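You operate a simulated robot arm through the tools that you are given. There is no shell and no other tool. Be economical: measure what you need, move in short steps, check, and stop when the job is done.

You run a simulated two-armed robot. Do the job below in one go: nothing can be reset, and whatever is moved stays where it is left.

Task
Take the blue cover cloth from the conveyor end of the plywood bench and lay it out flat on the trough end of the plywood bench.

The check looks at the end state, three seconds after you hand in, the way a careful person would. Anything else that was tipped, shoved, dropped, spilled or broken makes it a failure. Lids that push on must go on centred and level and be pressed home; caps that screw on are set level and turned clockwise until they are tight. Flat cloth is picked up by pressing the open fingertips on it (5 to 10 N) and closing them slowly along it; thin cloth reads only 2 to 8 mm in the jaws.

Robot
Two 7-joint arms with two-finger parallel grippers on one trunk, on a base that drives. Base frame: it is fixed to the floor where the robot stands at the start and does not move with it; the origin is under the middle of the robot, x ahead of it, y to its left, z up; the surface under the hand at the start is at about z = 900. Units: mm, degrees, N and s.
The left shoulder is at the start at [70, 130, 1187], the right one opposite. With the tool pointing down near the work surface each hand reaches from about 220 to 520 mm from the robot's upright axis, wherever it stands, measured 20 degrees to its own side. Places, roughly: trough end of the plywood bench [500, 2200, 900]. Payload 1.57 kg a hand.
The tool frame of a hand sits at the grasp point between the pads (the TCP): z along the fingers, y along the line on which they close. The tips reach 30 mm beyond it. The gripper opens to 80 mm. The fingers are 17 mm wide and 12 mm thick; the gripper's body (40 by 82 mm) begins 80 mm behind the TCP.
Orientation is that of the tool frame in the base frame, as a unit quaternion [x, y, z, w]. With the fingers straight down and closing along the base's y, the tool's x points along the base's -x, its y along +y and its z along -z.

Tools
- The arms move only by the tool drive_tool. It takes "left_increments", "right_increments" or both (then of equal length, played together; a hand with none holds still); each is a list of rows, each an object (a shift or turn left out is 0, a gripper value left out holds the last) with "dp": the shift along the tool's x, y, z in mm, a list of three; "dr": the turn, a rotation vector about the tool's x, y, z in degrees, a list of three. In form: [{"dp": [dx, dy, dz], "dr": [wx, wy, wz]}, ...]. A call has 1 to 12 rows; each row is the pose to reach, as a shift and turn from the pose commanded when the call began, along the tool's axes at that moment. "left_claw" and "right_claw" are, for a hand that has rows, the gripper command, from -1 (fully open) to 1 (shut), values between in proportion, set as the call begins (left out, the last holds). Rows are played at 5 a second. More than 50 mm and 8.6 degrees between two rows, or a gripper value outside its range, and nothing of the call is played. Where a pose cannot be reached the arm comes as near as it can. A force on the tool above 40 N (or 10 N above the force at the start of the call, whichever is more), or a blocked arm, ends the call early, and 0.2 s more pass. Each finger travels about 108 mm/s and halts on what it meets, pressing with about 22 N; the grip force reading is that of the motor and also rises with nothing between the fingers. The clock runs only during rows and for 0.2 s after the last one: add rows that repeat a pose to give the fingers time. It gives the time, the measured TCP pose, the force on the tool (base axes), the opening and the grip force at its end, in the units of the frame above (readings bear some noise), with the torque about the TCP (base axes, N m) and any sound that the robot's microphone picked up.
- Cameras (640 x 400 px; columns grow to the right, rows downward): "scene" is now at [116.1, 33.4, 1392.6]; the picture's right is [0.43, -0.90, 0.00], its down [-0.70, -0.33, -0.63] and it looks along [0.57, 0.27, -0.77] (base axes); focal length 294 px, centre (320, 200). "left" rides on the left gripper at [72, 7, -122] in its tool frame; the picture's right is [-0.09, 1.00, 0.00], its down [-0.84, -0.08, -0.54] and it looks along [-0.54, -0.05, 0.84] (tool axes); focal length 238 px, centre (320, 200). "right" rides on the right gripper at [72, -7, -122] in its tool frame; the picture's right is [0.09, 1.00, 0.00], its down [-0.84, 0.08, -0.54] and it looks along [-0.54, 0.05, 0.84] (tool axes); focal length 238 px, centre (320, 200). There is no depth. A picture from a camera that has moved, and an enlarged one, comes with that camera's place and axes in the base frame and with its lens.
- snapshot(camera): a new picture of that camera. It takes no simulated time.
- raise_lower(by): slides the trunk up (or, below 0, down) by that many mm; the arms and the scene camera ride with it, the base frame stays. It gives what a move gives, with no picture.
- base_move(legs): drives the robot by 1 to 6 legs, each [ahead, left, turn to the left] in mm, mm and degrees, along the robot's own axes; the way and the turn of a leg run together, so that a leg with both is an arc; at most 1500 mm and 180 degrees a leg. The arms and the cameras ride along, it lands a little off, and it stops where it bumps. It gives what a move gives.
- head_to(pan, tilt): turns the head with the scene camera to pan (to the left, within 86 degrees either way) and tilt (down, from -29 to 69), counted from straight ahead of the robot. It gives what a move gives.
- enlarge(camera, box): a new picture of the part [left, top, right, bottom] of that camera's present view, enlarged. It takes no simulated time.
- close_job(): hands the job in; it is judged then, once.

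Work in short steps. Places have to be worked out from the pictures, the camera data and where the tool is seen: move nearer, look again, correct. Check each grasp and each placing, and mend what went wrong. You have 120 turns and 100 pictures in all, those below and enlarged ones among them. Open the grippers and draw the arms clear of the work before you hand the job in, unless the task says otherwise; then end with one line.

The tools are called as a command line: name --argument value ..., lists and objects as JSON in quotes. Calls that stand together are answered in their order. drive_tool: Moves the arms, as the interface text tells. Its arguments: {"type":"object","properties":{"left_increments":{"type":"array","items":{"type":"object","properties":{"dp":{"type":"array","items":{"type":"number"}},"dr":{"type":"array","items":{"type":"number"}}}}},"left_claw":{"type":"number"},"right_increments":{"type":"array","items":{"type":"object","properties":{"dp":{"type":"array","items":{"type":"number"}},"dr":{"type":"array","items":{"type":"number"}}}}},"right_claw":{"type":"number"}},"required":[]} The other tools are called the same way: raise_lower (by) slides the trunk up or down; base_move (legs) drives the base; head_to (pan, tilt) turns the head that bears the scene camera; snapshot (camera) takes a picture; enlarge (camera, box) takes an enlarged picture of a part of a camera's view; close_job () hands the job in.

At the start:

```text
clock: 0.0
left_ee_pos: [310.4, 302.4, 1134.8]
left_orientation: [0.001, 1.0, 0.0, 0.0]
left_contact_force: [0.1, 0.1, -1.0]
left_wrist_torque: [0.02, -0.08, 0.0]
left_opening: 80.3
left_grasp_force: 0.0
right_ee_pos: [374.8, -47.6, 1113.2]
right_orientation: [0.0, 1.0, -0.001, 0.0]
right_contact_force: [1.0, -0.2, -0.2]
right_wrist_torque: [-0.03, 0.01, -0.02]
right_opening: 80.1
right_grasp_force: 0.0
trunk travel left (down, up): [-825.0, 115.0]
robot x, y, heading: [3.2, -0.8, -0.1]
head pan, tilt: [25.3, 50.7]
```

scene: 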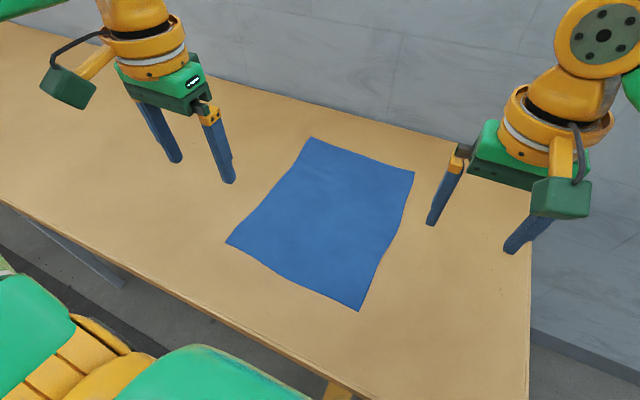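
right: 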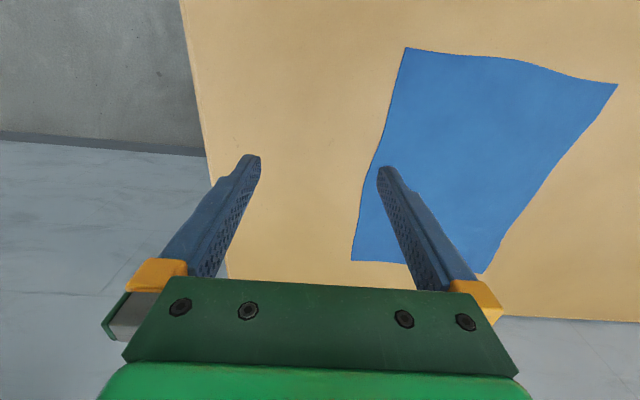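
left: 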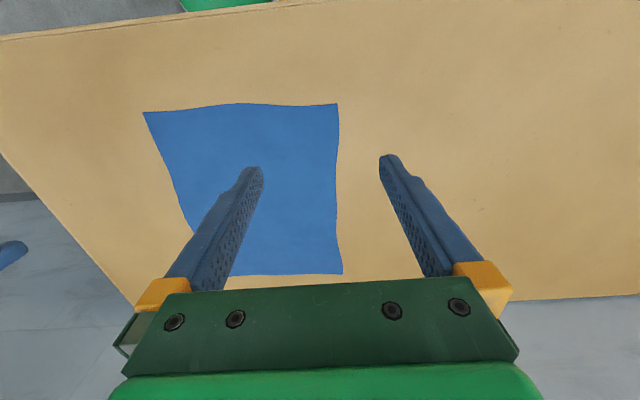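

The cloth spans roughly x 292–662, y 45–325. I'll look toward the trough end to see the destination and the drive path.

head_to --pan 75 --tilt 25

snapshot --camera "scene"

```text
clock: 1.2
left_ee_pos: [311.3, 301.3, 1135.2]
left_orientation: [0.0, 1.0, 0.0, 0.0]
left_contact_force: [1.1, 0.4, 0.7]
left_wrist_torque: [0.0, -0.01, 0.0]
left_opening: 80.0
left_grasp_force: 0.1
right_ee_pos: [374.8, -49.0, 1112.9]
right_orientation: [0.0, 1.0, 0.0, -0.001]
right_contact_force: [-0.8, 0.9, -0.5]
right_wrist_torque: [0.0, 0.01, -0.02]
right_opening: 79.8
right_grasp_force: 0.1
trunk travel left (down, up): [-825.0, 115.0]
robot x, y, heading: [0.3, 1.9, -0.1]
head pan, tilt: [75.0, 25.0]
```

```text
96 pictures are left
camera scene: at [71.0, 89.7, 1431.0], right [0.97, -0.26, 0.0], down [-0.11, -0.41, -0.91], along [0.24, 0.88, -0.42], focal length 294 px, centre (320, 200)
```

scene: 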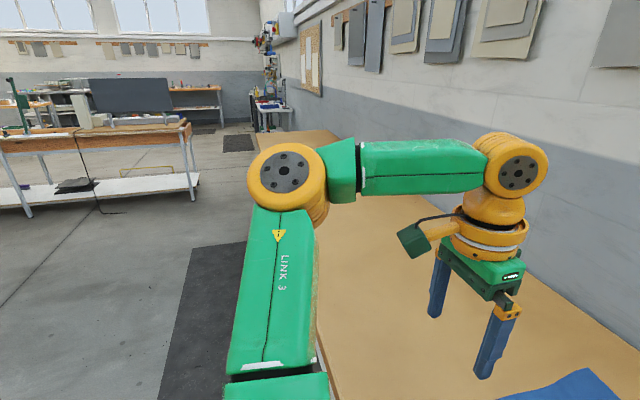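

The bench looks clear and the floor beside it is open. I shift left so the cloth is centred, then look down at it.

base_move --legs '[[0, 185, 0]]'

head_to --pan 0 --tilt 60

snapshot --camera "scene"

snapshot --camera "left"

snapshot --camera "right"

```text
clock: 2.7
left_ee_pos: [311.2, 479.8, 1135.7]
left_orientation: [0.002, 1.0, 0.001, 0.0]
left_contact_force: [-1.1, -0.7, 0.3]
left_wrist_torque: [0.02, 0.0, 0.0]
left_opening: 79.9
left_grasp_force: 0.0
right_ee_pos: [374.6, 129.4, 1112.3]
right_orientation: [0.0, 1.0, 0.001, 0.0]
right_contact_force: [-0.2, 0.6, -0.5]
right_wrist_torque: [0.02, -0.02, -0.01]
right_opening: 80.3
right_grasp_force: 0.1
trunk travel left (down, up): [-825.0, 115.0]
robot x, y, heading: [-0.3, 182.9, 0.1]
head pan, tilt: [75.0, 25.0]
```

```text
clock: 4.2
left_ee_pos: [311.0, 482.4, 1135.5]
left_orientation: [0.002, 1.0, 0.0, -0.001]
left_contact_force: [-0.5, 0.9, -0.4]
left_wrist_torque: [-0.01, 0.01, -0.03]
left_opening: 80.1
left_grasp_force: 0.0
right_ee_pos: [374.7, 132.0, 1111.6]
right_orientation: [0.001, 1.0, 0.0, 0.0]
right_contact_force: [-0.3, 0.3, -1.1]
right_wrist_torque: [0.01, -0.03, 0.0]
right_opening: 79.9
right_grasp_force: 0.0
trunk travel left (down, up): [-825.0, 115.0]
robot x, y, heading: [1.5, 184.9, 0.1]
head pan, tilt: [0.0, 60.0]
```

```text
95 pictures are left
camera scene: at [113.8, 183.1, 1381.0], right [0.0, -1.0, 0.0], down [-0.87, 0.0, -0.5], along [0.5, 0.0, -0.87], focal length 294 px, centre (320, 200)
```

scene: 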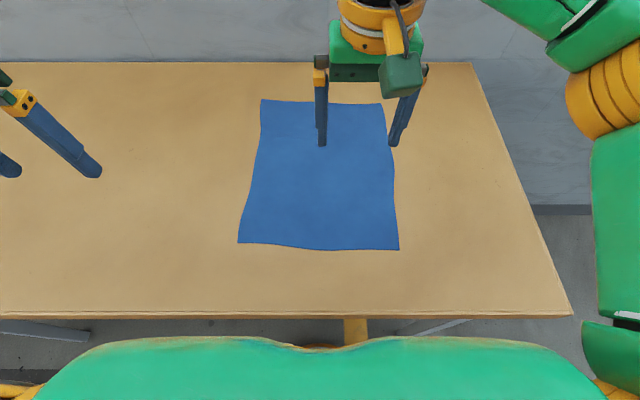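

```text
94 pictures are left
camera left: at [238.5, 489.6, 1255.8], right [0.1, 1.0, 0.0], down [0.84, -0.08, 0.54], along [0.54, -0.05, -0.84], focal length 238 px, centre (320, 200)
```

left: 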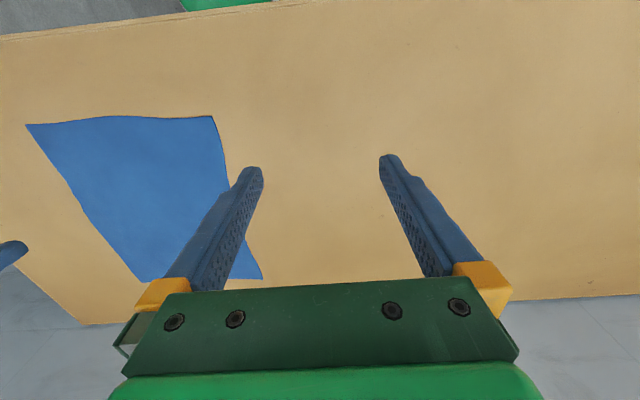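

```text
93 pictures are left
camera right: at [303.1, 126.8, 1234.6], right [-0.09, 1.0, 0.0], down [0.84, 0.08, 0.54], along [0.54, 0.05, -0.84], focal length 238 px, centre (320, 200)
```

right: 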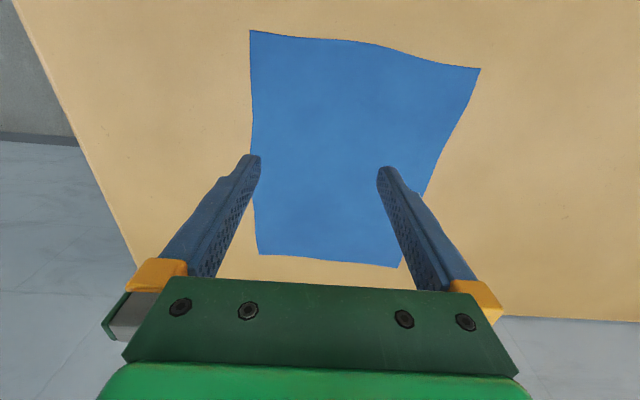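

The bench runs x 182–797; near cloth corners are at about (304, 325) and (291, 48). I bring the half-open hands down above points just inside those corners.

drive_tool --left_increments '[{"dp": [-1, -32, 29]}, {"dp": [-2, -64, 58]}, {"dp": [-4, -96, 87]}, {"dp": [-5, -128, 116]}, {"dp": [-6, -160, 146]}, {"dp": [-7, -192, 175]}, {"dp": [-7, -192, 175]}]' --right_increments '[{"dp": [12, -8, 25]}, {"dp": [24, -16, 50]}, {"dp": [35, -24, 75]}, {"dp": [46, -32, 100]}, {"dp": [58, -41, 125]}, {"dp": [69, -49, 151]}, {"dp": [69, -49, 151]}]' --left_claw 0 --right_claw 0

snapshot --camera "left"

snapshot --camera "right"

snapshot --camera "scene"

```text
clock: 5.8
left_ee_pos: [317.2, 292.1, 961.5]
left_orientation: [0.0, 1.0, 0.0, 0.001]
left_contact_force: [-0.1, -0.9, -0.2]
left_wrist_torque: [-0.02, -0.03, -0.01]
left_opening: 40.0
left_grasp_force: 0.1
right_ee_pos: [307.0, 85.4, 961.3]
right_orientation: [0.001, 1.0, 0.0, 0.0]
right_contact_force: [-0.9, 0.3, 0.0]
right_wrist_torque: [-0.03, -0.02, 0.0]
right_opening: 39.9
right_grasp_force: 0.0
trunk travel left (down, up): [-825.0, 115.0]
robot x, y, heading: [0.7, 181.4, -0.3]
head pan, tilt: [0.0, 60.0]
```

```text
92 pictures are left
camera left: at [244.4, 300.3, 1082.3], right [0.09, 1.0, 0.0], down [0.84, -0.08, 0.54], along [0.54, -0.05, -0.84], focal length 238 px, centre (320, 200)
```

left: 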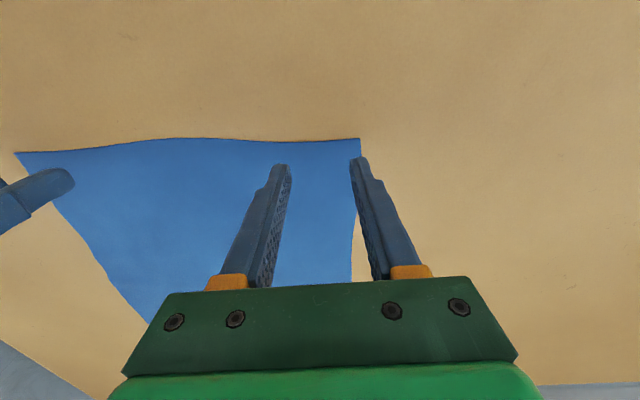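

```text
91 pictures are left
camera right: at [234.0, 78.5, 1082.9], right [-0.09, 1.0, 0.0], down [0.84, 0.08, 0.54], along [0.54, 0.05, -0.84], focal length 238 px, centre (320, 200)
```

right: 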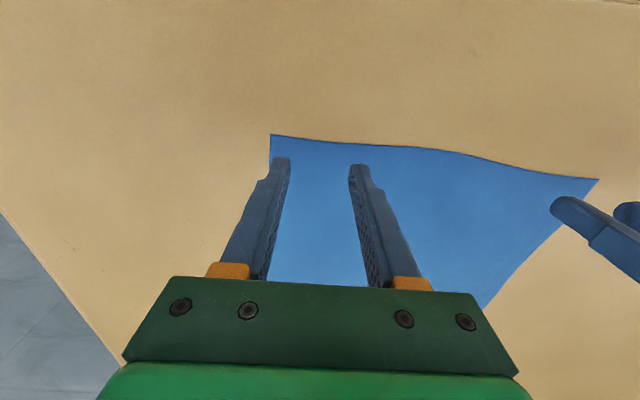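

```text
90 pictures are left
camera scene: at [113.2, 183.0, 1381.1], right [0.0, -1.0, 0.0], down [-0.87, 0.0, -0.5], along [0.5, 0.0, -0.87], focal length 294 px, centre (320, 200)
```

scene: 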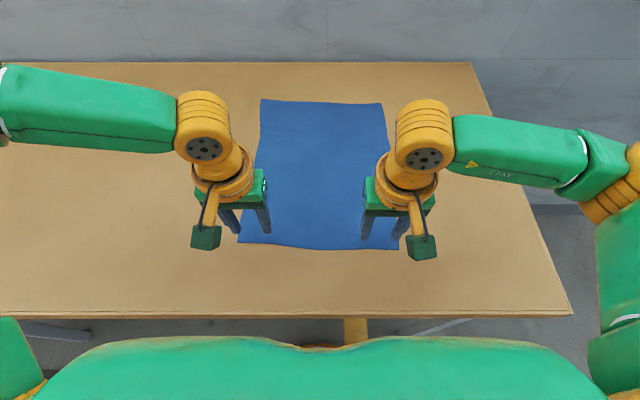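

Edges check out at (307, 326) and (295, 45). I nudge both hands 6 mm forward and the left one 10 mm inward, then descend close to the surface.

drive_tool --left_increments '[{"dp": [-6, -10, 5]}, {"dp": [-6, -10, 16]}, {"dp": [-6, -10, 27]}, {"dp": [-6, -10, 27]}]' --right_increments '[{"dp": [-6, 0, 5]}, {"dp": [-6, 0, 16]}, {"dp": [-6, 0, 27]}, {"dp": [-6, 0, 27]}]'

drive_tool --left_increments '[{"dp": [0, 0, 2]}, {"dp": [0, 0, 4]}, {"dp": [0, 0, 4]}]' --right_increments '[{"dp": [0, 0, 2]}, {"dp": [0, 0, 4]}, {"dp": [0, 0, 4]}]'

```text
clock: 6.8
left_ee_pos: [316.8, 301.4, 949.9]
left_orientation: [0.001, 1.0, -0.001, 0.0]
left_contact_force: [0.2, -0.3, -0.8]
left_wrist_torque: [-0.03, 0.0, 0.0]
left_opening: 40.0
left_grasp_force: 0.1
left hand out of reach, approached as far as the arm can: row 1, 2, 3, 4
right_ee_pos: [312.5, 84.5, 933.9]
right_orientation: [0.001, 1.0, -0.001, 0.0]
right_contact_force: [-0.1, -0.7, -0.2]
right_wrist_torque: [0.0, -0.03, -0.02]
right_opening: 39.9
right_grasp_force: 0.0
trunk travel left (down, up): [-825.0, 115.0]
robot x, y, heading: [2.1, 180.6, -0.1]
head pan, tilt: [0.0, 60.0]
```

```text
clock: 7.6
left_ee_pos: [314.7, 301.4, 945.2]
left_orientation: [0.002, 1.0, -0.002, 0.001]
left_contact_force: [-0.9, -0.4, 0.9]
left_wrist_torque: [-0.01, 0.04, 0.0]
left_opening: 39.8
left_grasp_force: 0.1
right_ee_pos: [312.7, 83.6, 931.0]
right_orientation: [0.001, 1.0, 0.001, 0.001]
right_contact_force: [4.8, -2.8, 20.9]
right_wrist_torque: [-0.23, -0.04, 0.04]
right_opening: 40.0
right_grasp_force: 0.1
trunk travel left (down, up): [-825.0, 115.0]
robot x, y, heading: [1.9, 180.7, -0.1]
head pan, tilt: [0.0, 60.0]
```

The left arm hits its reach limit inward, and the right presses 21 N. I lift both a bit and back the base off 60 mm for more room.

drive_tool --left_increments '[{"dp": [0, 0, -20]}, {"dp": [0, 0, -50]}, {"dp": [0, 0, -50]}]' --right_increments '[{"dp": [0, 0, -20]}, {"dp": [0, 0, -50]}, {"dp": [0, 0, -50]}]'

base_move --legs '[[-60, 0, 0]]'

```text
clock: 8.4
left_ee_pos: [317.2, 300.8, 994.5]
left_orientation: [0.001, 1.0, 0.0, 0.0]
left_contact_force: [0.8, -0.1, 0.5]
left_wrist_torque: [0.02, -0.03, -0.01]
left_opening: 40.2
left_grasp_force: 0.1
right_ee_pos: [313.6, 83.8, 981.5]
right_orientation: [0.001, 1.0, 0.001, -0.001]
right_contact_force: [0.1, -0.3, -0.2]
right_wrist_torque: [-0.04, -0.03, 0.01]
right_opening: 40.1
right_grasp_force: 0.0
trunk travel left (down, up): [-825.0, 115.0]
robot x, y, heading: [1.1, 181.8, -0.1]
head pan, tilt: [0.0, 60.0]
```

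```text
clock: 9.3
left_ee_pos: [262.0, 299.8, 991.5]
left_orientation: [0.001, 1.0, 0.0, -0.003]
left_contact_force: [0.2, 0.9, -0.5]
left_wrist_torque: [0.0, 0.04, 0.0]
left_opening: 39.9
left_grasp_force: 0.0
right_ee_pos: [258.3, 84.8, 978.2]
right_orientation: [0.001, 1.0, 0.0, -0.004]
right_contact_force: [0.5, 0.5, 0.4]
right_wrist_torque: [-0.03, 0.03, 0.0]
right_opening: 40.1
right_grasp_force: 0.0
trunk travel left (down, up): [-825.0, 115.0]
robot x, y, heading: [-59.8, 183.2, 0.0]
head pan, tilt: [0.0, 60.0]
```

Now I move both hands forward over the grasp points and check whether the left reaches.

drive_tool --left_increments '[{"dp": [-30, -9, 10]}, {"dp": [-60, -18, 20]}, {"dp": [-60, -18, 45]}, {"dp": [-60, -18, 56]}, {"dp": [-60, -18, 56]}]' --right_increments '[{"dp": [-30, 0, 10]}, {"dp": [-55, 0, 20]}, {"dp": [-55, 0, 35]}, {"dp": [-55, 0, 43]}, {"dp": [-55, 0, 43]}]'

```text
clock: 10.5
left_ee_pos: [297.9, 314.1, 960.0]
left_orientation: [0.002, 1.0, -0.001, 0.0]
left_contact_force: [-0.2, 0.0, -0.1]
left_wrist_torque: [0.01, -0.01, 0.0]
left_opening: 40.1
left_grasp_force: 0.0
left hand out of reach, approached as far as the arm can: row 1, 2, 3, 4, 5
right_ee_pos: [310.1, 84.3, 936.4]
right_orientation: [0.0, 1.0, -0.001, -0.001]
right_contact_force: [0.3, 0.0, -0.3]
right_wrist_torque: [0.03, 0.01, -0.04]
right_opening: 40.1
right_grasp_force: 0.1
trunk travel left (down, up): [-825.0, 115.0]
robot x, y, heading: [-59.3, 182.3, 0.0]
head pan, tilt: [0.0, 60.0]
```

The left arm seems limited by the wrist in this posture; I try yawing the tool 16° to relieve it and see.

drive_tool --left_increments '[{"dp": [0, 0, -10], "dr": [0, 0, 8]}, {"dp": [0, 0, -10], "dr": [0, 0, 16]}, {"dp": [-12, -16, -10], "dr": [0, 0, 16]}, {"dp": [-25, -32, -5], "dr": [0, 0, 16]}, {"dp": [-25, -32, 0], "dr": [0, 0, 16]}]'

snapshot --camera "scene"

```text
clock: 11.7
left_ee_pos: [303.5, 311.5, 972.6]
left_orientation: [0.141, 0.99, -0.001, 0.001]
left_contact_force: [-0.8, 0.6, -0.3]
left_wrist_torque: [0.0, -0.02, 0.02]
left_opening: 40.0
left_grasp_force: 0.0
left hand out of reach, approached as far as the arm can: row 3, 4, 5
right_ee_pos: [310.1, 84.2, 937.3]
right_orientation: [0.001, 1.0, 0.0, -0.001]
right_contact_force: [0.5, 0.0, -0.3]
right_wrist_torque: [-0.01, -0.01, 0.02]
right_opening: 39.7
right_grasp_force: 0.1
trunk travel left (down, up): [-825.0, 115.0]
robot x, y, heading: [-61.6, 177.8, -0.0]
head pan, tilt: [0.0, 60.0]
```

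```text
89 pictures are left
camera scene: at [54.6, 182.9, 1381.0], right [0.0, -1.0, 0.0], down [-0.87, 0.0, -0.5], along [0.5, 0.0, -0.87], focal length 294 px, centre (320, 200)
```

scene: 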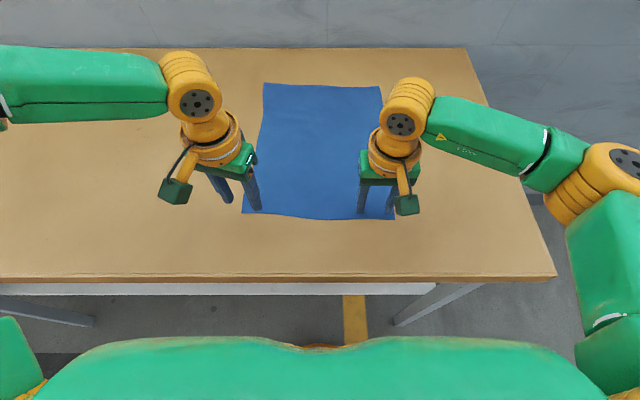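

The right hand is comfortable near the centre line, the left one farther out. So I lift, undo the yaw, and shift the base 70 mm to the right.

drive_tool --left_increments '[{"dp": [0, 0, -20], "dr": [0, 0, -8]}, {"dp": [0, 0, -20], "dr": [0, 0, -16.2]}, {"dp": [0, 0, -20], "dr": [0, 0, -16.2]}]' --right_increments '[{"dp": [0, 0, -20]}, {"dp": [0, 0, -40]}, {"dp": [0, 0, -40]}]'

base_move --legs '[[0, -70, 0]]'

```text
clock: 12.5
left_ee_pos: [301.8, 311.2, 995.2]
left_orientation: [-0.001, 1.0, 0.0, 0.0]
left_contact_force: [-0.9, 0.2, -0.2]
left_wrist_torque: [0.01, -0.01, -0.02]
left_opening: 39.9
left_grasp_force: 0.0
right_ee_pos: [308.6, 81.6, 976.2]
right_orientation: [0.001, 1.0, 0.0, 0.001]
right_contact_force: [0.7, 0.0, 0.1]
right_wrist_torque: [-0.02, -0.05, 0.0]
right_opening: 39.8
right_grasp_force: 0.1
trunk travel left (down, up): [-825.0, 115.0]
robot x, y, heading: [-57.7, 180.9, -0.2]
head pan, tilt: [0.0, 60.0]
```

```text
clock: 13.6
left_ee_pos: [300.3, 247.0, 993.4]
left_orientation: [0.0, 1.0, -0.003, 0.0]
left_contact_force: [0.3, -0.8, -0.3]
left_wrist_torque: [-0.06, -0.01, 0.0]
left_opening: 39.8
left_grasp_force: 0.1
right_ee_pos: [309.5, 18.4, 977.9]
right_orientation: [0.001, 1.0, -0.002, 0.0]
right_contact_force: [-0.5, -0.3, -0.4]
right_wrist_torque: [0.0, 0.04, 0.01]
right_opening: 40.0
right_grasp_force: 0.0
trunk travel left (down, up): [-825.0, 115.0]
robot x, y, heading: [-60.2, 116.9, -0.1]
head pan, tilt: [0.0, 60.0]
```

I move both hands to about 7 mm above their grasp points.

drive_tool --left_increments '[{"dp": [0, 37, 0]}, {"dp": [-22, 37, 0]}, {"dp": [-22, 37, 30]}, {"dp": [-22, 37, 56]}, {"dp": [-22, 37, 56]}]' --right_increments '[{"dp": [0, 35, 0]}, {"dp": [-3, 66, 0]}, {"dp": [-3, 66, 20]}, {"dp": [-3, 66, 41]}, {"dp": [-3, 66, 41]}]'

```text
clock: 14.8
left_ee_pos: [321.9, 280.6, 938.4]
left_orientation: [-0.001, 1.0, -0.001, 0.001]
left_contact_force: [0.1, -0.7, -0.3]
left_wrist_torque: [0.02, 0.03, 0.02]
left_opening: 40.2
left_grasp_force: 0.1
left hand out of reach, approached as far as the arm can: row 4
right_ee_pos: [314.4, 80.6, 936.0]
right_orientation: [0.001, 1.0, -0.001, 0.001]
right_contact_force: [0.2, 0.0, -0.2]
right_wrist_torque: [-0.01, 0.04, -0.01]
right_opening: 40.0
right_grasp_force: 0.1
trunk travel left (down, up): [-825.0, 115.0]
robot x, y, heading: [-56.1, 115.9, -0.3]
head pan, tilt: [0.0, 60.0]
```

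Both nearly there (the left is marginal). I take pictures to verify finger placement before pressing.

snapshot --camera "left"

snapshot --camera "right"

snapshot --camera "scene"

```text
88 pictures are left
camera left: at [249.1, 287.4, 1059.2], right [0.09, 1.0, 0.0], down [0.84, -0.08, 0.54], along [0.54, -0.05, -0.84], focal length 238 px, centre (320, 200)
```

left: 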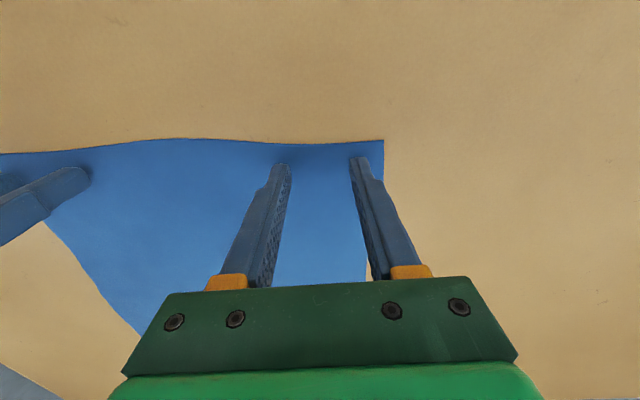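

```text
87 pictures are left
camera right: at [240.5, 75.1, 1057.5], right [-0.09, 1.0, 0.0], down [0.84, 0.08, 0.54], along [0.54, 0.05, -0.84], focal length 238 px, centre (320, 200)
```

right: 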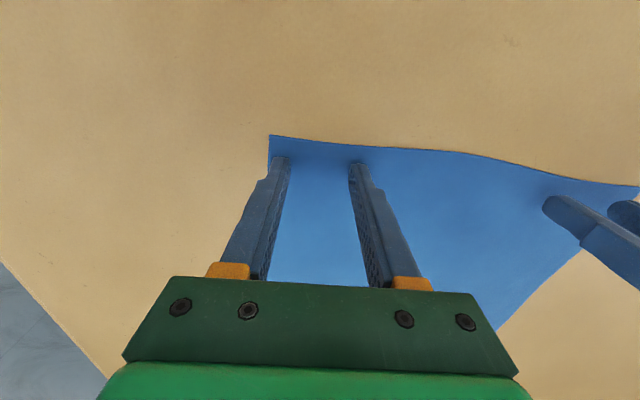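

```text
86 pictures are left
camera scene: at [54.2, 113.8, 1381.0], right [0.0, -1.0, 0.0], down [-0.87, 0.0, -0.5], along [0.5, 0.0, -0.87], focal length 294 px, centre (320, 200)
```

scene: 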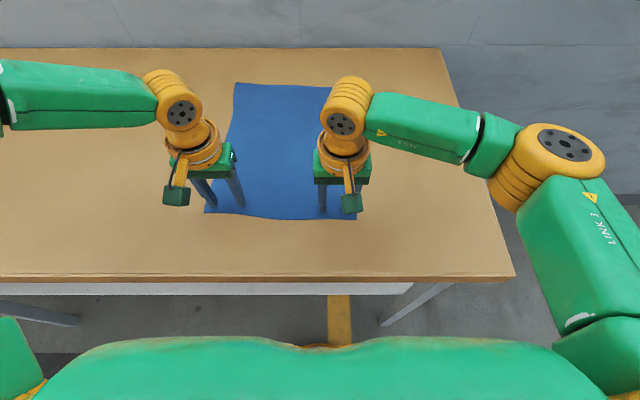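

Both fingers of each hand sit on cloth just inside the corners. I lower in small steps to contact.

drive_tool --left_increments '[{"dp": [0, 0, 2]}, {"dp": [0, 0, 4]}, {"dp": [0, 0, 5]}, {"dp": [0, 0, 5]}]' --right_increments '[{"dp": [0, 0, 2]}, {"dp": [0, 0, 4]}, {"dp": [0, 0, 5]}, {"dp": [0, 0, 5]}]'

```text
clock: 15.8
left_ee_pos: [319.8, 282.5, 936.1]
left_orientation: [-0.001, 1.0, -0.001, 0.001]
left_contact_force: [0.4, 0.6, 0.4]
left_wrist_torque: [-0.03, -0.01, 0.0]
left_opening: 40.2
left_grasp_force: 0.1
left hand out of reach, approached as far as the arm can: row 1, 2, 3, 4
right_ee_pos: [311.3, 80.3, 931.4]
right_orientation: [0.0, 1.0, 0.001, 0.002]
right_contact_force: [2.8, -0.3, 9.9]
right_wrist_torque: [-0.1, -0.05, 0.01]
right_opening: 39.8
right_grasp_force: 0.1
trunk travel left (down, up): [-825.0, 115.0]
robot x, y, heading: [-60.0, 113.8, 0.1]
head pan, tilt: [0.0, 60.0]
```

Right is in good contact (10 N), but the left is at a downward limit. I lift both hands 80 and lower the trunk 70 to give the left more room.

drive_tool --left_increments '[{"dp": [0, 0, -40]}, {"dp": [0, 0, -80]}, {"dp": [0, 0, -80]}]' --right_increments '[{"dp": [0, 0, -40]}, {"dp": [0, 0, -80]}, {"dp": [0, 0, -80]}]'

raise_lower --by -70

```text
clock: 16.6
left_ee_pos: [321.8, 284.3, 1018.2]
left_orientation: [-0.001, 1.0, 0.0, 0.0]
left_contact_force: [-0.5, 0.4, 0.2]
left_wrist_torque: [0.0, 0.03, -0.01]
left_opening: 40.0
left_grasp_force: 0.0
right_ee_pos: [315.1, 78.9, 1011.1]
right_orientation: [0.0, 1.0, 0.001, 0.0]
right_contact_force: [0.1, -0.1, 0.4]
right_wrist_torque: [0.04, 0.0, 0.01]
right_opening: 40.2
right_grasp_force: 0.0
trunk travel left (down, up): [-825.0, 115.0]
robot x, y, heading: [-55.6, 109.5, -0.3]
head pan, tilt: [0.0, 60.0]
```

```text
clock: 17.6
left_ee_pos: [320.0, 282.8, 947.2]
left_orientation: [-0.001, 1.0, 0.001, 0.001]
left_contact_force: [-0.1, -0.5, 0.4]
left_wrist_torque: [0.0, -0.02, -0.02]
left_opening: 39.9
left_grasp_force: 0.0
right_ee_pos: [314.5, 79.7, 938.7]
right_orientation: [0.001, 1.0, 0.0, 0.0]
right_contact_force: [-0.3, 0.2, 0.1]
right_wrist_torque: [0.01, 0.01, -0.01]
right_opening: 39.8
right_grasp_force: 0.1
trunk travel left (down, up): [-755.0, 185.0]
robot x, y, heading: [-60.4, 110.2, 0.2]
head pan, tilt: [0.0, 60.0]
```

Left at 947, right at ~940; I descend to contact (931.4).

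drive_tool --left_increments '[{"dp": [0, 0, 6]}, {"dp": [0, 0, 12]}, {"dp": [0, 0, 15]}, {"dp": [0, 0, 15]}]' --right_increments '[{"dp": [0, 0, 3]}, {"dp": [0, 0, 6]}, {"dp": [0, 0, 8]}, {"dp": [0, 0, 8]}]'

```text
clock: 18.6
left_ee_pos: [320.4, 284.6, 933.2]
left_orientation: [-0.001, 1.0, 0.0, 0.0]
left_contact_force: [-0.3, -0.4, -0.1]
left_wrist_torque: [0.02, 0.0, -0.01]
left_opening: 40.0
left_grasp_force: 0.0
right_ee_pos: [314.1, 79.8, 932.1]
right_orientation: [0.001, 1.0, 0.001, -0.001]
right_contact_force: [0.0, 0.3, 1.3]
right_wrist_torque: [0.02, -0.03, 0.01]
right_opening: 40.1
right_grasp_force: 0.1
trunk travel left (down, up): [-755.0, 185.0]
robot x, y, heading: [-63.8, 114.8, -0.0]
head pan, tilt: [0.0, 60.0]
```

Now reachable. A touch lower on both.

drive_tool --left_increments '[{"dp": [0, 0, 1]}, {"dp": [0, 0, 2]}, {"dp": [0, 0, 2]}]' --right_increments '[{"dp": [0, 0, 1]}, {"dp": [0, 0, 1]}, {"dp": [0, 0, 1]}]'

```text
clock: 19.4
left_ee_pos: [319.9, 284.0, 931.6]
left_orientation: [-0.001, 1.0, 0.0, 0.001]
left_contact_force: [0.9, 0.4, 3.7]
left_wrist_torque: [0.03, -0.02, -0.03]
left_opening: 39.8
left_grasp_force: 0.1
right_ee_pos: [313.0, 78.5, 931.7]
right_orientation: [0.001, 1.0, 0.001, 0.001]
right_contact_force: [1.7, 0.9, 7.7]
right_wrist_torque: [-0.12, -0.06, 0.03]
right_opening: 40.0
right_grasp_force: 0.0
trunk travel left (down, up): [-755.0, 185.0]
robot x, y, heading: [-61.7, 111.2, -0.0]
head pan, tilt: [0.0, 60.0]
```

Right 7.7 N, left 3.7 N; I add 0.5 mm on the left and begin closing slowly.

drive_tool --left_increments '[{"dp": [0, 0, 0.5]}, {"dp": [0, 0, 0.5]}]'

drive_tool --left_increments '[{"dp": [0, 0, 0]}]' --right_increments '[{"dp": [0, 0, 0]}]' --left_claw 0.15 --right_claw 0.15

drive_tool --left_increments '[{"dp": [0, 0, 0]}]' --right_increments '[{"dp": [0, 0, 0]}]' --left_claw 0.3 --right_claw 0.3

snapshot --camera "left"

snapshot --camera "right"

```text
clock: 20.0
left_ee_pos: [319.5, 282.2, 931.6]
left_orientation: [-0.001, 1.0, 0.0, 0.002]
left_contact_force: [3.1, 1.4, 13.7]
left_wrist_torque: [0.09, 0.0, -0.01]
left_opening: 39.9
left_grasp_force: 0.1
right_ee_pos: [311.8, 78.9, 932.2]
right_orientation: [0.001, 1.0, 0.002, 0.001]
right_contact_force: [0.8, 0.5, 3.2]
right_wrist_torque: [-0.04, -0.06, 0.01]
right_opening: 39.9
right_grasp_force: 0.1
trunk travel left (down, up): [-755.0, 185.0]
robot x, y, heading: [-57.6, 116.2, -0.1]
head pan, tilt: [0.0, 60.0]
```

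```text
clock: 20.4
left_ee_pos: [319.5, 283.0, 930.8]
left_orientation: [-0.001, 1.0, 0.0, 0.002]
left_contact_force: [0.0, 0.0, 13.2]
left_wrist_torque: [-0.06, 0.06, -0.04]
left_opening: 31.7
left_grasp_force: 0.0
right_ee_pos: [312.1, 79.1, 931.1]
right_orientation: [0.0, 1.0, 0.0, 0.001]
right_contact_force: [1.1, 0.1, 1.7]
right_wrist_torque: [0.02, 0.01, 0.0]
right_opening: 33.2
right_grasp_force: 0.0
trunk travel left (down, up): [-755.0, 185.0]
robot x, y, heading: [-58.9, 109.9, 0.1]
head pan, tilt: [0.0, 60.0]
```

```text
clock: 20.8
left_ee_pos: [318.4, 283.4, 931.0]
left_orientation: [-0.001, 1.0, 0.0, 0.002]
left_contact_force: [-0.2, -0.8, 12.8]
left_wrist_torque: [-0.03, 0.09, -0.02]
left_opening: 26.7
left_grasp_force: 0.0
right_ee_pos: [311.4, 79.4, 931.8]
right_orientation: [0.001, 1.0, 0.001, 0.001]
right_contact_force: [-0.2, -0.1, 0.9]
right_wrist_torque: [-0.01, -0.02, -0.02]
right_opening: 27.3
right_grasp_force: 0.0
trunk travel left (down, up): [-755.0, 185.0]
robot x, y, heading: [-58.7, 114.5, -0.2]
head pan, tilt: [0.0, 60.0]
```

```text
85 pictures are left
camera left: at [245.3, 288.7, 1051.7], right [0.09, 1.0, 0.0], down [0.84, -0.08, 0.54], along [0.54, -0.05, -0.84], focal length 238 px, centre (320, 200)
```

left: 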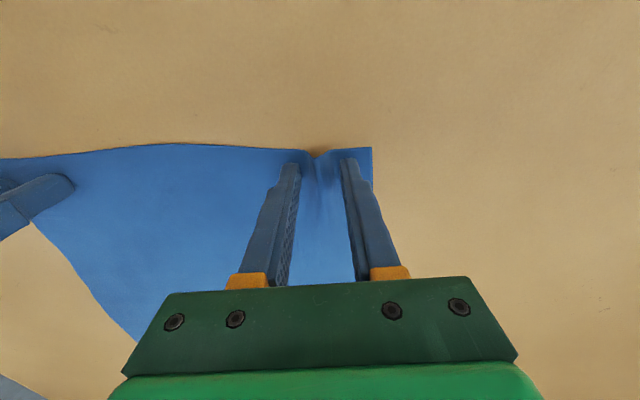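

```text
84 pictures are left
camera right: at [239.0, 71.8, 1053.6], right [-0.09, 1.0, 0.0], down [0.84, 0.08, 0.54], along [0.54, 0.05, -0.84], focal length 238 px, centre (320, 200)
```

right: 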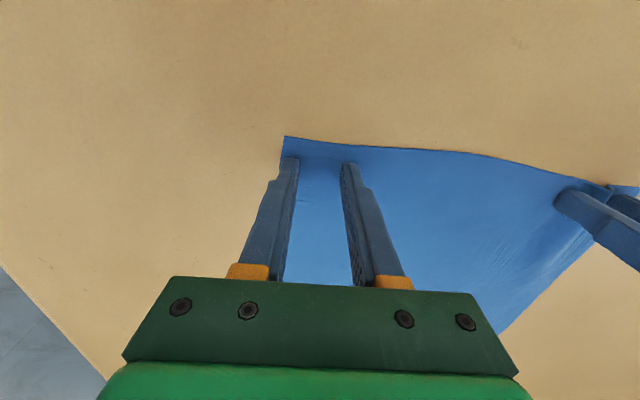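

The left is gathering a fold nicely; the right lost pressure. I finish closing the left first, holding the right still.

drive_tool --left_increments '[{"dp": [0, 0, 0]}]' --left_claw 0.5

drive_tool --left_increments '[{"dp": [0, 0, 0]}]' --left_claw 0.7

drive_tool --left_increments '[{"dp": [0, 0, 0]}, {"dp": [0, 0, 0]}]' --left_claw 1

snapshot --camera "left"

```text
clock: 21.2
left_ee_pos: [318.3, 282.3, 932.0]
left_orientation: [-0.001, 1.0, 0.0, 0.002]
left_contact_force: [0.4, -0.2, 13.4]
left_wrist_torque: [0.0, 0.09, 0.02]
left_opening: 17.1
left_grasp_force: 0.0
right_ee_pos: [311.4, 78.2, 932.1]
right_orientation: [0.0, 1.0, 0.001, 0.0]
right_contact_force: [0.2, -1.2, 0.7]
right_wrist_torque: [-0.02, 0.02, 0.0]
right_opening: 27.6
right_grasp_force: 0.0
trunk travel left (down, up): [-755.0, 185.0]
robot x, y, heading: [-58.5, 112.2, 0.0]
head pan, tilt: [0.0, 60.0]
```

```text
clock: 21.6
left_ee_pos: [318.4, 282.7, 932.0]
left_orientation: [-0.001, 1.0, -0.001, 0.001]
left_contact_force: [0.5, -0.9, 13.4]
left_wrist_torque: [-0.03, 0.09, 0.01]
left_opening: 12.0
left_grasp_force: 0.0
right_ee_pos: [311.9, 78.1, 932.0]
right_orientation: [0.0, 1.0, 0.002, 0.001]
right_contact_force: [-0.1, -0.4, 1.4]
right_wrist_torque: [-0.02, 0.0, -0.04]
right_opening: 27.7
right_grasp_force: 0.1
trunk travel left (down, up): [-755.0, 185.0]
robot x, y, heading: [-60.9, 114.7, -0.0]
head pan, tilt: [0.0, 60.0]
```

```text
clock: 22.2
left_ee_pos: [318.2, 281.3, 931.2]
left_orientation: [-0.001, 1.0, 0.0, 0.001]
left_contact_force: [0.1, -0.8, 13.1]
left_wrist_torque: [-0.05, 0.05, 0.01]
left_opening: 2.6
left_grasp_force: 22.4
right_ee_pos: [311.7, 77.5, 931.8]
right_orientation: [0.001, 1.0, 0.001, 0.001]
right_contact_force: [-0.5, 1.3, 0.5]
right_wrist_torque: [0.0, 0.01, -0.01]
right_opening: 27.9
right_grasp_force: 0.0
trunk travel left (down, up): [-755.0, 185.0]
robot x, y, heading: [-57.9, 113.6, -0.2]
head pan, tilt: [0.0, 60.0]
```

```text
83 pictures are left
camera left: at [245.5, 288.5, 1051.7], right [0.09, 1.0, 0.0], down [0.84, -0.08, 0.54], along [0.54, -0.05, -0.84], focal length 238 px, centre (320, 200)
```

left: 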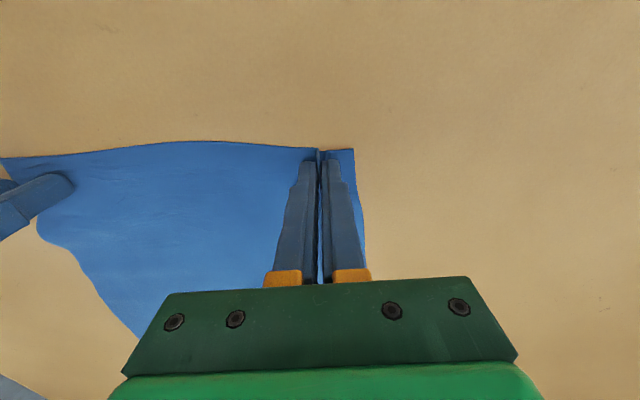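

Left reads 2.6 mm with a fold held: gripped. Now press the right harder.

drive_tool --right_increments '[{"dp": [0, 0, 0.7]}, {"dp": [0, 0, 0.7]}]' --right_claw 0.1

drive_tool --right_increments '[{"dp": [0, 0, 0.4]}, {"dp": [0, 0, 0.4]}]'

```text
clock: 22.8
left_ee_pos: [318.7, 283.8, 931.6]
left_orientation: [-0.001, 1.0, 0.001, 0.002]
left_contact_force: [0.8, -0.8, 10.1]
left_wrist_torque: [0.0, 0.0, 0.0]
left_opening: 2.2
left_grasp_force: 22.2
right_ee_pos: [312.5, 78.3, 932.6]
right_orientation: [0.001, 1.0, 0.001, 0.0]
right_contact_force: [0.7, -1.9, 5.5]
right_wrist_torque: [-0.04, 0.0, 0.02]
right_opening: 35.9
right_grasp_force: 0.0
trunk travel left (down, up): [-755.0, 185.0]
robot x, y, heading: [-60.3, 111.5, -0.0]
head pan, tilt: [0.0, 60.0]
```

```text
clock: 23.4
left_ee_pos: [318.3, 282.8, 931.1]
left_orientation: [0.0, 1.0, 0.001, 0.001]
left_contact_force: [1.2, -1.5, 6.6]
left_wrist_torque: [-0.03, 0.01, -0.01]
left_opening: 2.5
left_grasp_force: 21.8
right_ee_pos: [311.9, 78.1, 931.1]
right_orientation: [0.002, 1.0, 0.0, 0.001]
right_contact_force: [1.0, -1.8, 13.8]
right_wrist_torque: [-0.02, -0.01, 0.01]
right_opening: 35.8
right_grasp_force: 0.0
trunk travel left (down, up): [-755.0, 185.0]
robot x, y, heading: [-58.9, 114.4, 0.0]
head pan, tilt: [0.0, 60.0]
```

13.8 N, same as what worked on the left; I close the right slowly.

drive_tool --right_increments '[{"dp": [0, 0, 0]}]' --right_claw 0.25

drive_tool --right_increments '[{"dp": [0, 0, 0]}]' --right_claw 0.4

drive_tool --right_increments '[{"dp": [0, 0, 0]}]' --right_claw 0.6

snapshot --camera "right"

```text
clock: 23.8
left_ee_pos: [319.6, 282.2, 932.1]
left_orientation: [-0.001, 1.0, 0.0, 0.001]
left_contact_force: [1.1, -1.7, 4.8]
left_wrist_torque: [-0.07, 0.0, -0.01]
left_opening: 2.4
left_grasp_force: 21.6
right_ee_pos: [312.0, 79.1, 930.6]
right_orientation: [0.0, 1.0, 0.0, 0.002]
right_contact_force: [-0.1, 0.7, 14.9]
right_wrist_torque: [0.1, -0.02, 0.01]
right_opening: 28.1
right_grasp_force: 0.1
trunk travel left (down, up): [-755.0, 185.0]
robot x, y, heading: [-56.6, 110.4, -0.1]
head pan, tilt: [0.0, 60.0]
```

```text
clock: 24.2
left_ee_pos: [317.4, 282.7, 931.3]
left_orientation: [0.0, 1.0, 0.0, 0.002]
left_contact_force: [0.5, -2.7, 5.6]
left_wrist_torque: [-0.08, 0.01, 0.03]
left_opening: 2.6
left_grasp_force: 21.7
right_ee_pos: [310.5, 79.7, 931.9]
right_orientation: [0.0, 1.0, 0.001, 0.002]
right_contact_force: [-0.5, 3.1, 15.0]
right_wrist_torque: [0.15, 0.01, 0.0]
right_opening: 24.4
right_grasp_force: 0.4
trunk travel left (down, up): [-755.0, 185.0]
robot x, y, heading: [-60.4, 110.8, 0.1]
head pan, tilt: [0.0, 60.0]
```

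```text
clock: 24.6
left_ee_pos: [317.1, 282.6, 932.5]
left_orientation: [-0.001, 1.0, 0.0, 0.002]
left_contact_force: [0.0, -3.8, 4.9]
left_wrist_torque: [-0.14, 0.02, 0.06]
left_opening: 2.4
left_grasp_force: 21.7
right_ee_pos: [312.4, 78.7, 931.3]
right_orientation: [0.0, 1.0, 0.001, 0.002]
right_contact_force: [0.2, 3.3, 16.9]
right_wrist_torque: [0.21, 0.01, 0.0]
right_opening: 16.1
right_grasp_force: 0.2
trunk travel left (down, up): [-755.0, 185.0]
robot x, y, heading: [-59.3, 114.6, -0.3]
head pan, tilt: [0.0, 60.0]
```

```text
82 pictures are left
camera right: at [238.2, 72.3, 1052.9], right [-0.09, 1.0, 0.0], down [0.84, 0.08, 0.54], along [0.54, 0.05, -0.84], focal length 238 px, centre (320, 200)
```

right: 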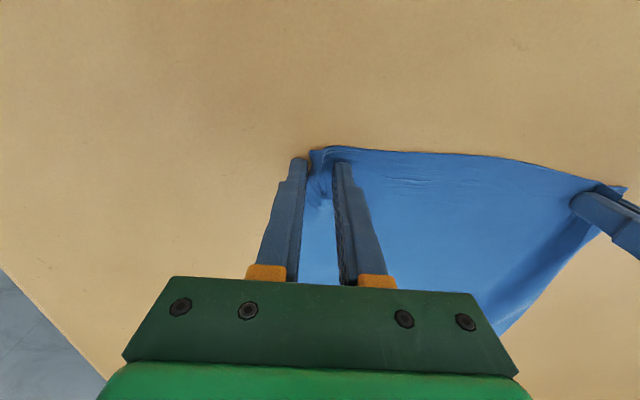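

The corner is bunching between the right fingers. I close fully and check.

drive_tool --right_increments '[{"dp": [0, 0, 0]}]' --right_claw 0.8

drive_tool --right_increments '[{"dp": [0, 0, 0]}, {"dp": [0, 0, 0]}]' --right_claw 1

snapshot --camera "right"

```text
clock: 25.0
left_ee_pos: [318.6, 281.2, 932.0]
left_orientation: [-0.001, 1.0, 0.0, 0.002]
left_contact_force: [0.7, -5.3, 4.7]
left_wrist_torque: [-0.17, -0.01, 0.01]
left_opening: 2.4
left_grasp_force: 21.7
right_ee_pos: [311.5, 78.1, 930.4]
right_orientation: [0.0, 1.0, 0.001, 0.002]
right_contact_force: [-0.1, 6.1, 16.1]
right_wrist_torque: [0.35, 0.02, -0.05]
right_opening: 8.5
right_grasp_force: 5.3
trunk travel left (down, up): [-755.0, 185.0]
robot x, y, heading: [-59.3, 111.4, -0.1]
head pan, tilt: [0.0, 60.0]
```

```text
clock: 25.6
left_ee_pos: [317.9, 283.5, 931.5]
left_orientation: [-0.001, 1.0, 0.0, 0.002]
left_contact_force: [-0.7, -8.6, 4.6]
left_wrist_torque: [-0.28, 0.04, 0.1]
left_opening: 2.6
left_grasp_force: 22.2
right_ee_pos: [311.3, 80.8, 931.6]
right_orientation: [0.0, 1.0, 0.001, 0.002]
right_contact_force: [2.1, 10.3, 15.6]
right_wrist_torque: [0.37, 0.0, -0.05]
right_opening: 3.2
right_grasp_force: 22.2
trunk travel left (down, up): [-755.0, 185.0]
robot x, y, heading: [-55.6, 113.0, -0.1]
head pan, tilt: [0.0, 60.0]
```

```text
81 pictures are left
camera right: at [238.2, 73.4, 1053.0], right [-0.09, 1.0, 0.0], down [0.83, 0.08, 0.54], along [0.54, 0.05, -0.84], focal length 238 px, centre (320, 200)
```

right: 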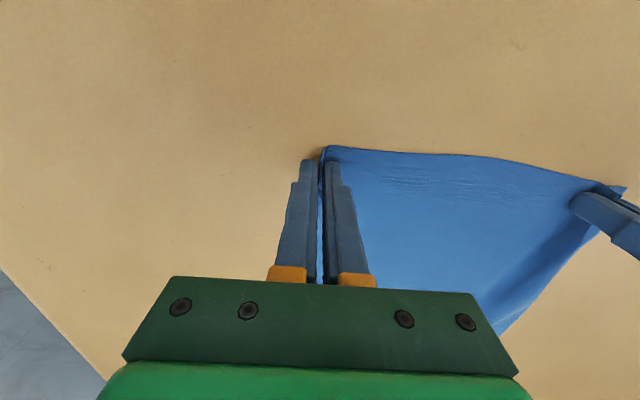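

Both gripped (2.6 / 3.2 mm) with the cloth taut between. I relax it slightly (right hand 5 mm inward) and lift 60 mm to check.

drive_tool --left_increments '[{"dp": [0, 0, -2]}, {"dp": [0, 0, -20]}, {"dp": [0, 0, -40]}, {"dp": [0, 0, -60]}, {"dp": [0, 0, -60]}]' --right_increments '[{"dp": [0, 5, -2]}, {"dp": [0, 5, -20]}, {"dp": [0, 5, -40]}, {"dp": [0, 5, -60]}, {"dp": [0, 5, -60]}]'

snapshot --camera "scene"

snapshot --camera "right"

snapshot --camera "left"

```text
clock: 26.8
left_ee_pos: [322.5, 283.4, 990.5]
left_orientation: [-0.001, 1.0, 0.0, 0.0]
left_contact_force: [0.2, -2.4, 0.2]
left_wrist_torque: [-0.08, -0.01, 0.01]
left_opening: 2.3
left_grasp_force: 21.9
right_ee_pos: [313.6, 85.0, 988.2]
right_orientation: [0.0, 1.0, 0.0, -0.001]
right_contact_force: [0.1, 2.3, -0.4]
right_wrist_torque: [0.08, -0.05, -0.01]
right_opening: 2.2
right_grasp_force: 21.7
trunk travel left (down, up): [-755.0, 185.0]
robot x, y, heading: [-60.9, 113.2, -0.4]
head pan, tilt: [0.0, 60.0]
```

```text
80 pictures are left
camera scene: at [54.6, 113.0, 1311.0], right [0.0, -1.0, 0.0], down [-0.87, 0.0, -0.5], along [0.5, 0.0, -0.87], focal length 294 px, centre (320, 200)
```

scene: 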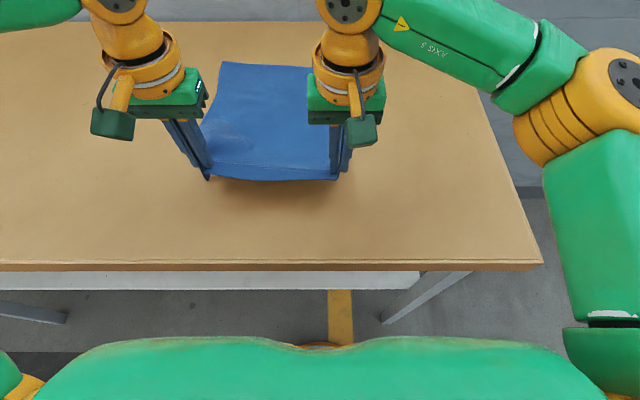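

```text
79 pictures are left
camera right: at [240.8, 78.5, 1111.1], right [-0.09, 1.0, 0.0], down [0.84, 0.08, 0.54], along [0.54, 0.05, -0.84], focal length 238 px, centre (320, 200)
```

right: 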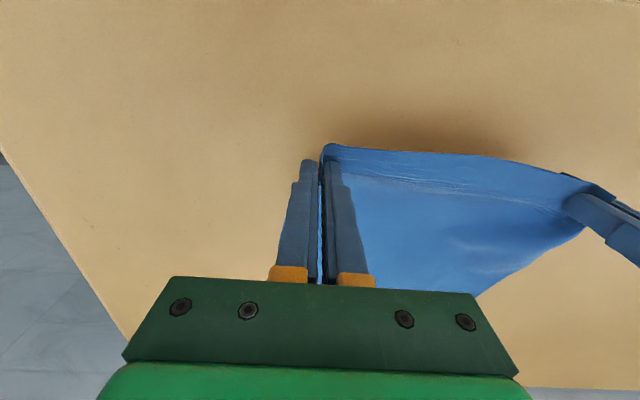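

```text
78 pictures are left
camera left: at [248.1, 290.0, 1111.0], right [0.09, 1.0, 0.0], down [0.84, -0.08, 0.54], along [0.54, -0.05, -0.84], focal length 238 px, centre (320, 200)
```

left: 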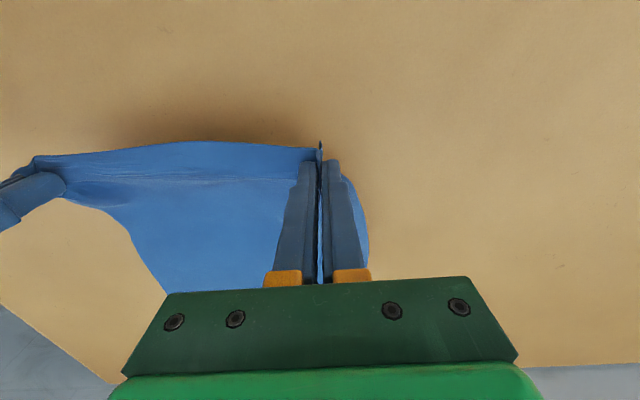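

Solid grip on both. I raise the trunk and arms so the cloth hangs free.

raise_lower --by 180

drive_tool --left_increments '[{"dp": [0, 0, -30]}, {"dp": [0, 0, -60]}, {"dp": [0, 0, -90]}, {"dp": [0, 0, -120]}, {"dp": [0, 0, -150]}, {"dp": [0, 0, -150]}]' --right_increments '[{"dp": [0, 0, -30]}, {"dp": [0, 0, -60]}, {"dp": [0, 0, -90]}, {"dp": [0, 0, -120]}, {"dp": [0, 0, -150]}, {"dp": [0, 0, -150]}]'

snapshot --camera "scene"

```text
clock: 28.8
left_ee_pos: [321.2, 283.0, 1170.5]
left_orientation: [-0.001, 1.0, 0.0, 0.001]
left_contact_force: [0.0, -2.8, -0.1]
left_wrist_torque: [-0.09, 0.01, 0.02]
left_opening: 2.7
left_grasp_force: 22.0
right_ee_pos: [313.5, 85.4, 1168.6]
right_orientation: [0.001, 1.0, 0.001, 0.0]
right_contact_force: [-0.2, 2.0, -1.0]
right_wrist_torque: [0.1, 0.02, 0.0]
right_opening: 2.4
right_grasp_force: 21.9
trunk travel left (down, up): [-935.0, 5.0]
robot x, y, heading: [-57.0, 116.8, 0.0]
head pan, tilt: [0.0, 60.0]
```

```text
clock: 30.2
left_ee_pos: [306.0, 293.9, 1308.8]
left_orientation: [-0.001, 1.0, -0.001, 0.001]
left_contact_force: [-0.6, -6.6, 0.2]
left_wrist_torque: [-0.24, -0.02, 0.06]
left_opening: 2.4
left_grasp_force: 22.3
left hand out of reach, approached as far as the arm can: row 4, 5, 6
right_ee_pos: [312.7, 84.7, 1321.0]
right_orientation: [0.0, 1.0, 0.001, 0.001]
right_contact_force: [0.0, 6.9, -0.3]
right_wrist_torque: [0.22, 0.04, -0.04]
right_opening: 2.3
right_grasp_force: 21.5
trunk travel left (down, up): [-935.0, 5.0]
robot x, y, heading: [-62.0, 111.7, 0.0]
head pan, tilt: [0.0, 60.0]
```

```text
77 pictures are left
camera scene: at [53.4, 113.0, 1491.1], right [0.0, -1.0, 0.0], down [-0.87, 0.0, -0.5], along [0.5, 0.0, -0.87], focal length 294 px, centre (320, 200)
```

scene: 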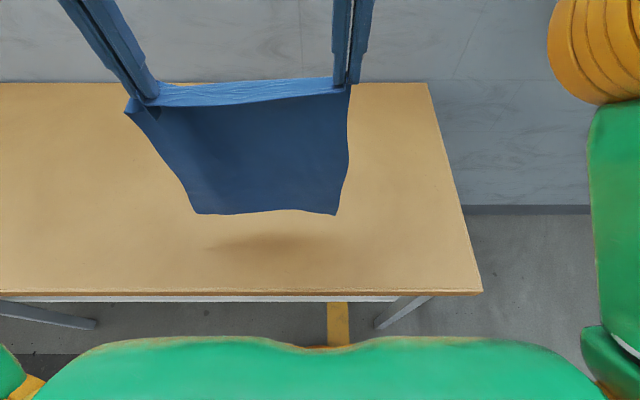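

Cloth hangs freely; the left arm is at its upper limit, pulling 7 N. I bring both hands down 15 mm and ease the tension.

drive_tool --left_increments '[{"dp": [0, -2, 8]}, {"dp": [0, -2, 15]}, {"dp": [0, -2, 15]}]' --right_increments '[{"dp": [3, 5, 14]}, {"dp": [6, 9, 27]}, {"dp": [6, 9, 27]}]'

head_to --pan 70 --tilt 30

snapshot --camera "scene"

```text
clock: 31.0
left_ee_pos: [307.9, 292.0, 1293.4]
left_orientation: [0.0, 1.0, 0.0, 0.0]
left_contact_force: [1.0, -0.1, -0.3]
left_wrist_torque: [0.05, -0.02, 0.01]
left_opening: 2.6
left_grasp_force: 22.1
right_ee_pos: [306.5, 92.9, 1293.0]
right_orientation: [0.001, 1.0, 0.0, 0.0]
right_contact_force: [0.2, 0.0, 0.4]
right_wrist_torque: [-0.02, 0.0, 0.01]
right_opening: 2.4
right_grasp_force: 21.8
trunk travel left (down, up): [-935.0, 5.0]
robot x, y, heading: [-59.7, 111.4, -0.1]
head pan, tilt: [0.0, 60.0]
```

```text
clock: 32.5
left_ee_pos: [307.9, 291.1, 1293.1]
left_orientation: [0.0, 1.0, -0.001, 0.0]
left_contact_force: [0.0, 0.3, 0.0]
left_wrist_torque: [0.01, 0.01, -0.01]
left_opening: 2.6
left_grasp_force: 21.9
right_ee_pos: [306.3, 94.0, 1292.8]
right_orientation: [0.001, 1.0, 0.0, 0.0]
right_contact_force: [0.1, -0.2, 0.4]
right_wrist_torque: [0.01, 0.01, 0.0]
right_opening: 2.2
right_grasp_force: 21.8
trunk travel left (down, up): [-935.0, 5.0]
robot x, y, heading: [-55.8, 113.9, -0.0]
head pan, tilt: [70.0, 30.0]
```

```text
76 pictures are left
camera scene: at [19.0, 197.9, 1533.1], right [0.94, -0.34, 0.0], down [-0.17, -0.47, -0.87], along [0.3, 0.81, -0.5], focal length 294 px, centre (320, 200)
```

scene: 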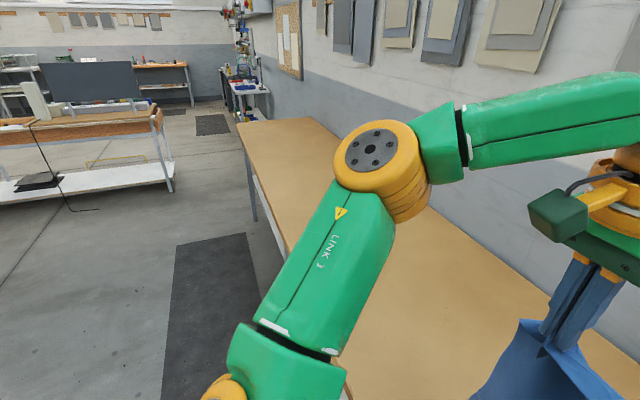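

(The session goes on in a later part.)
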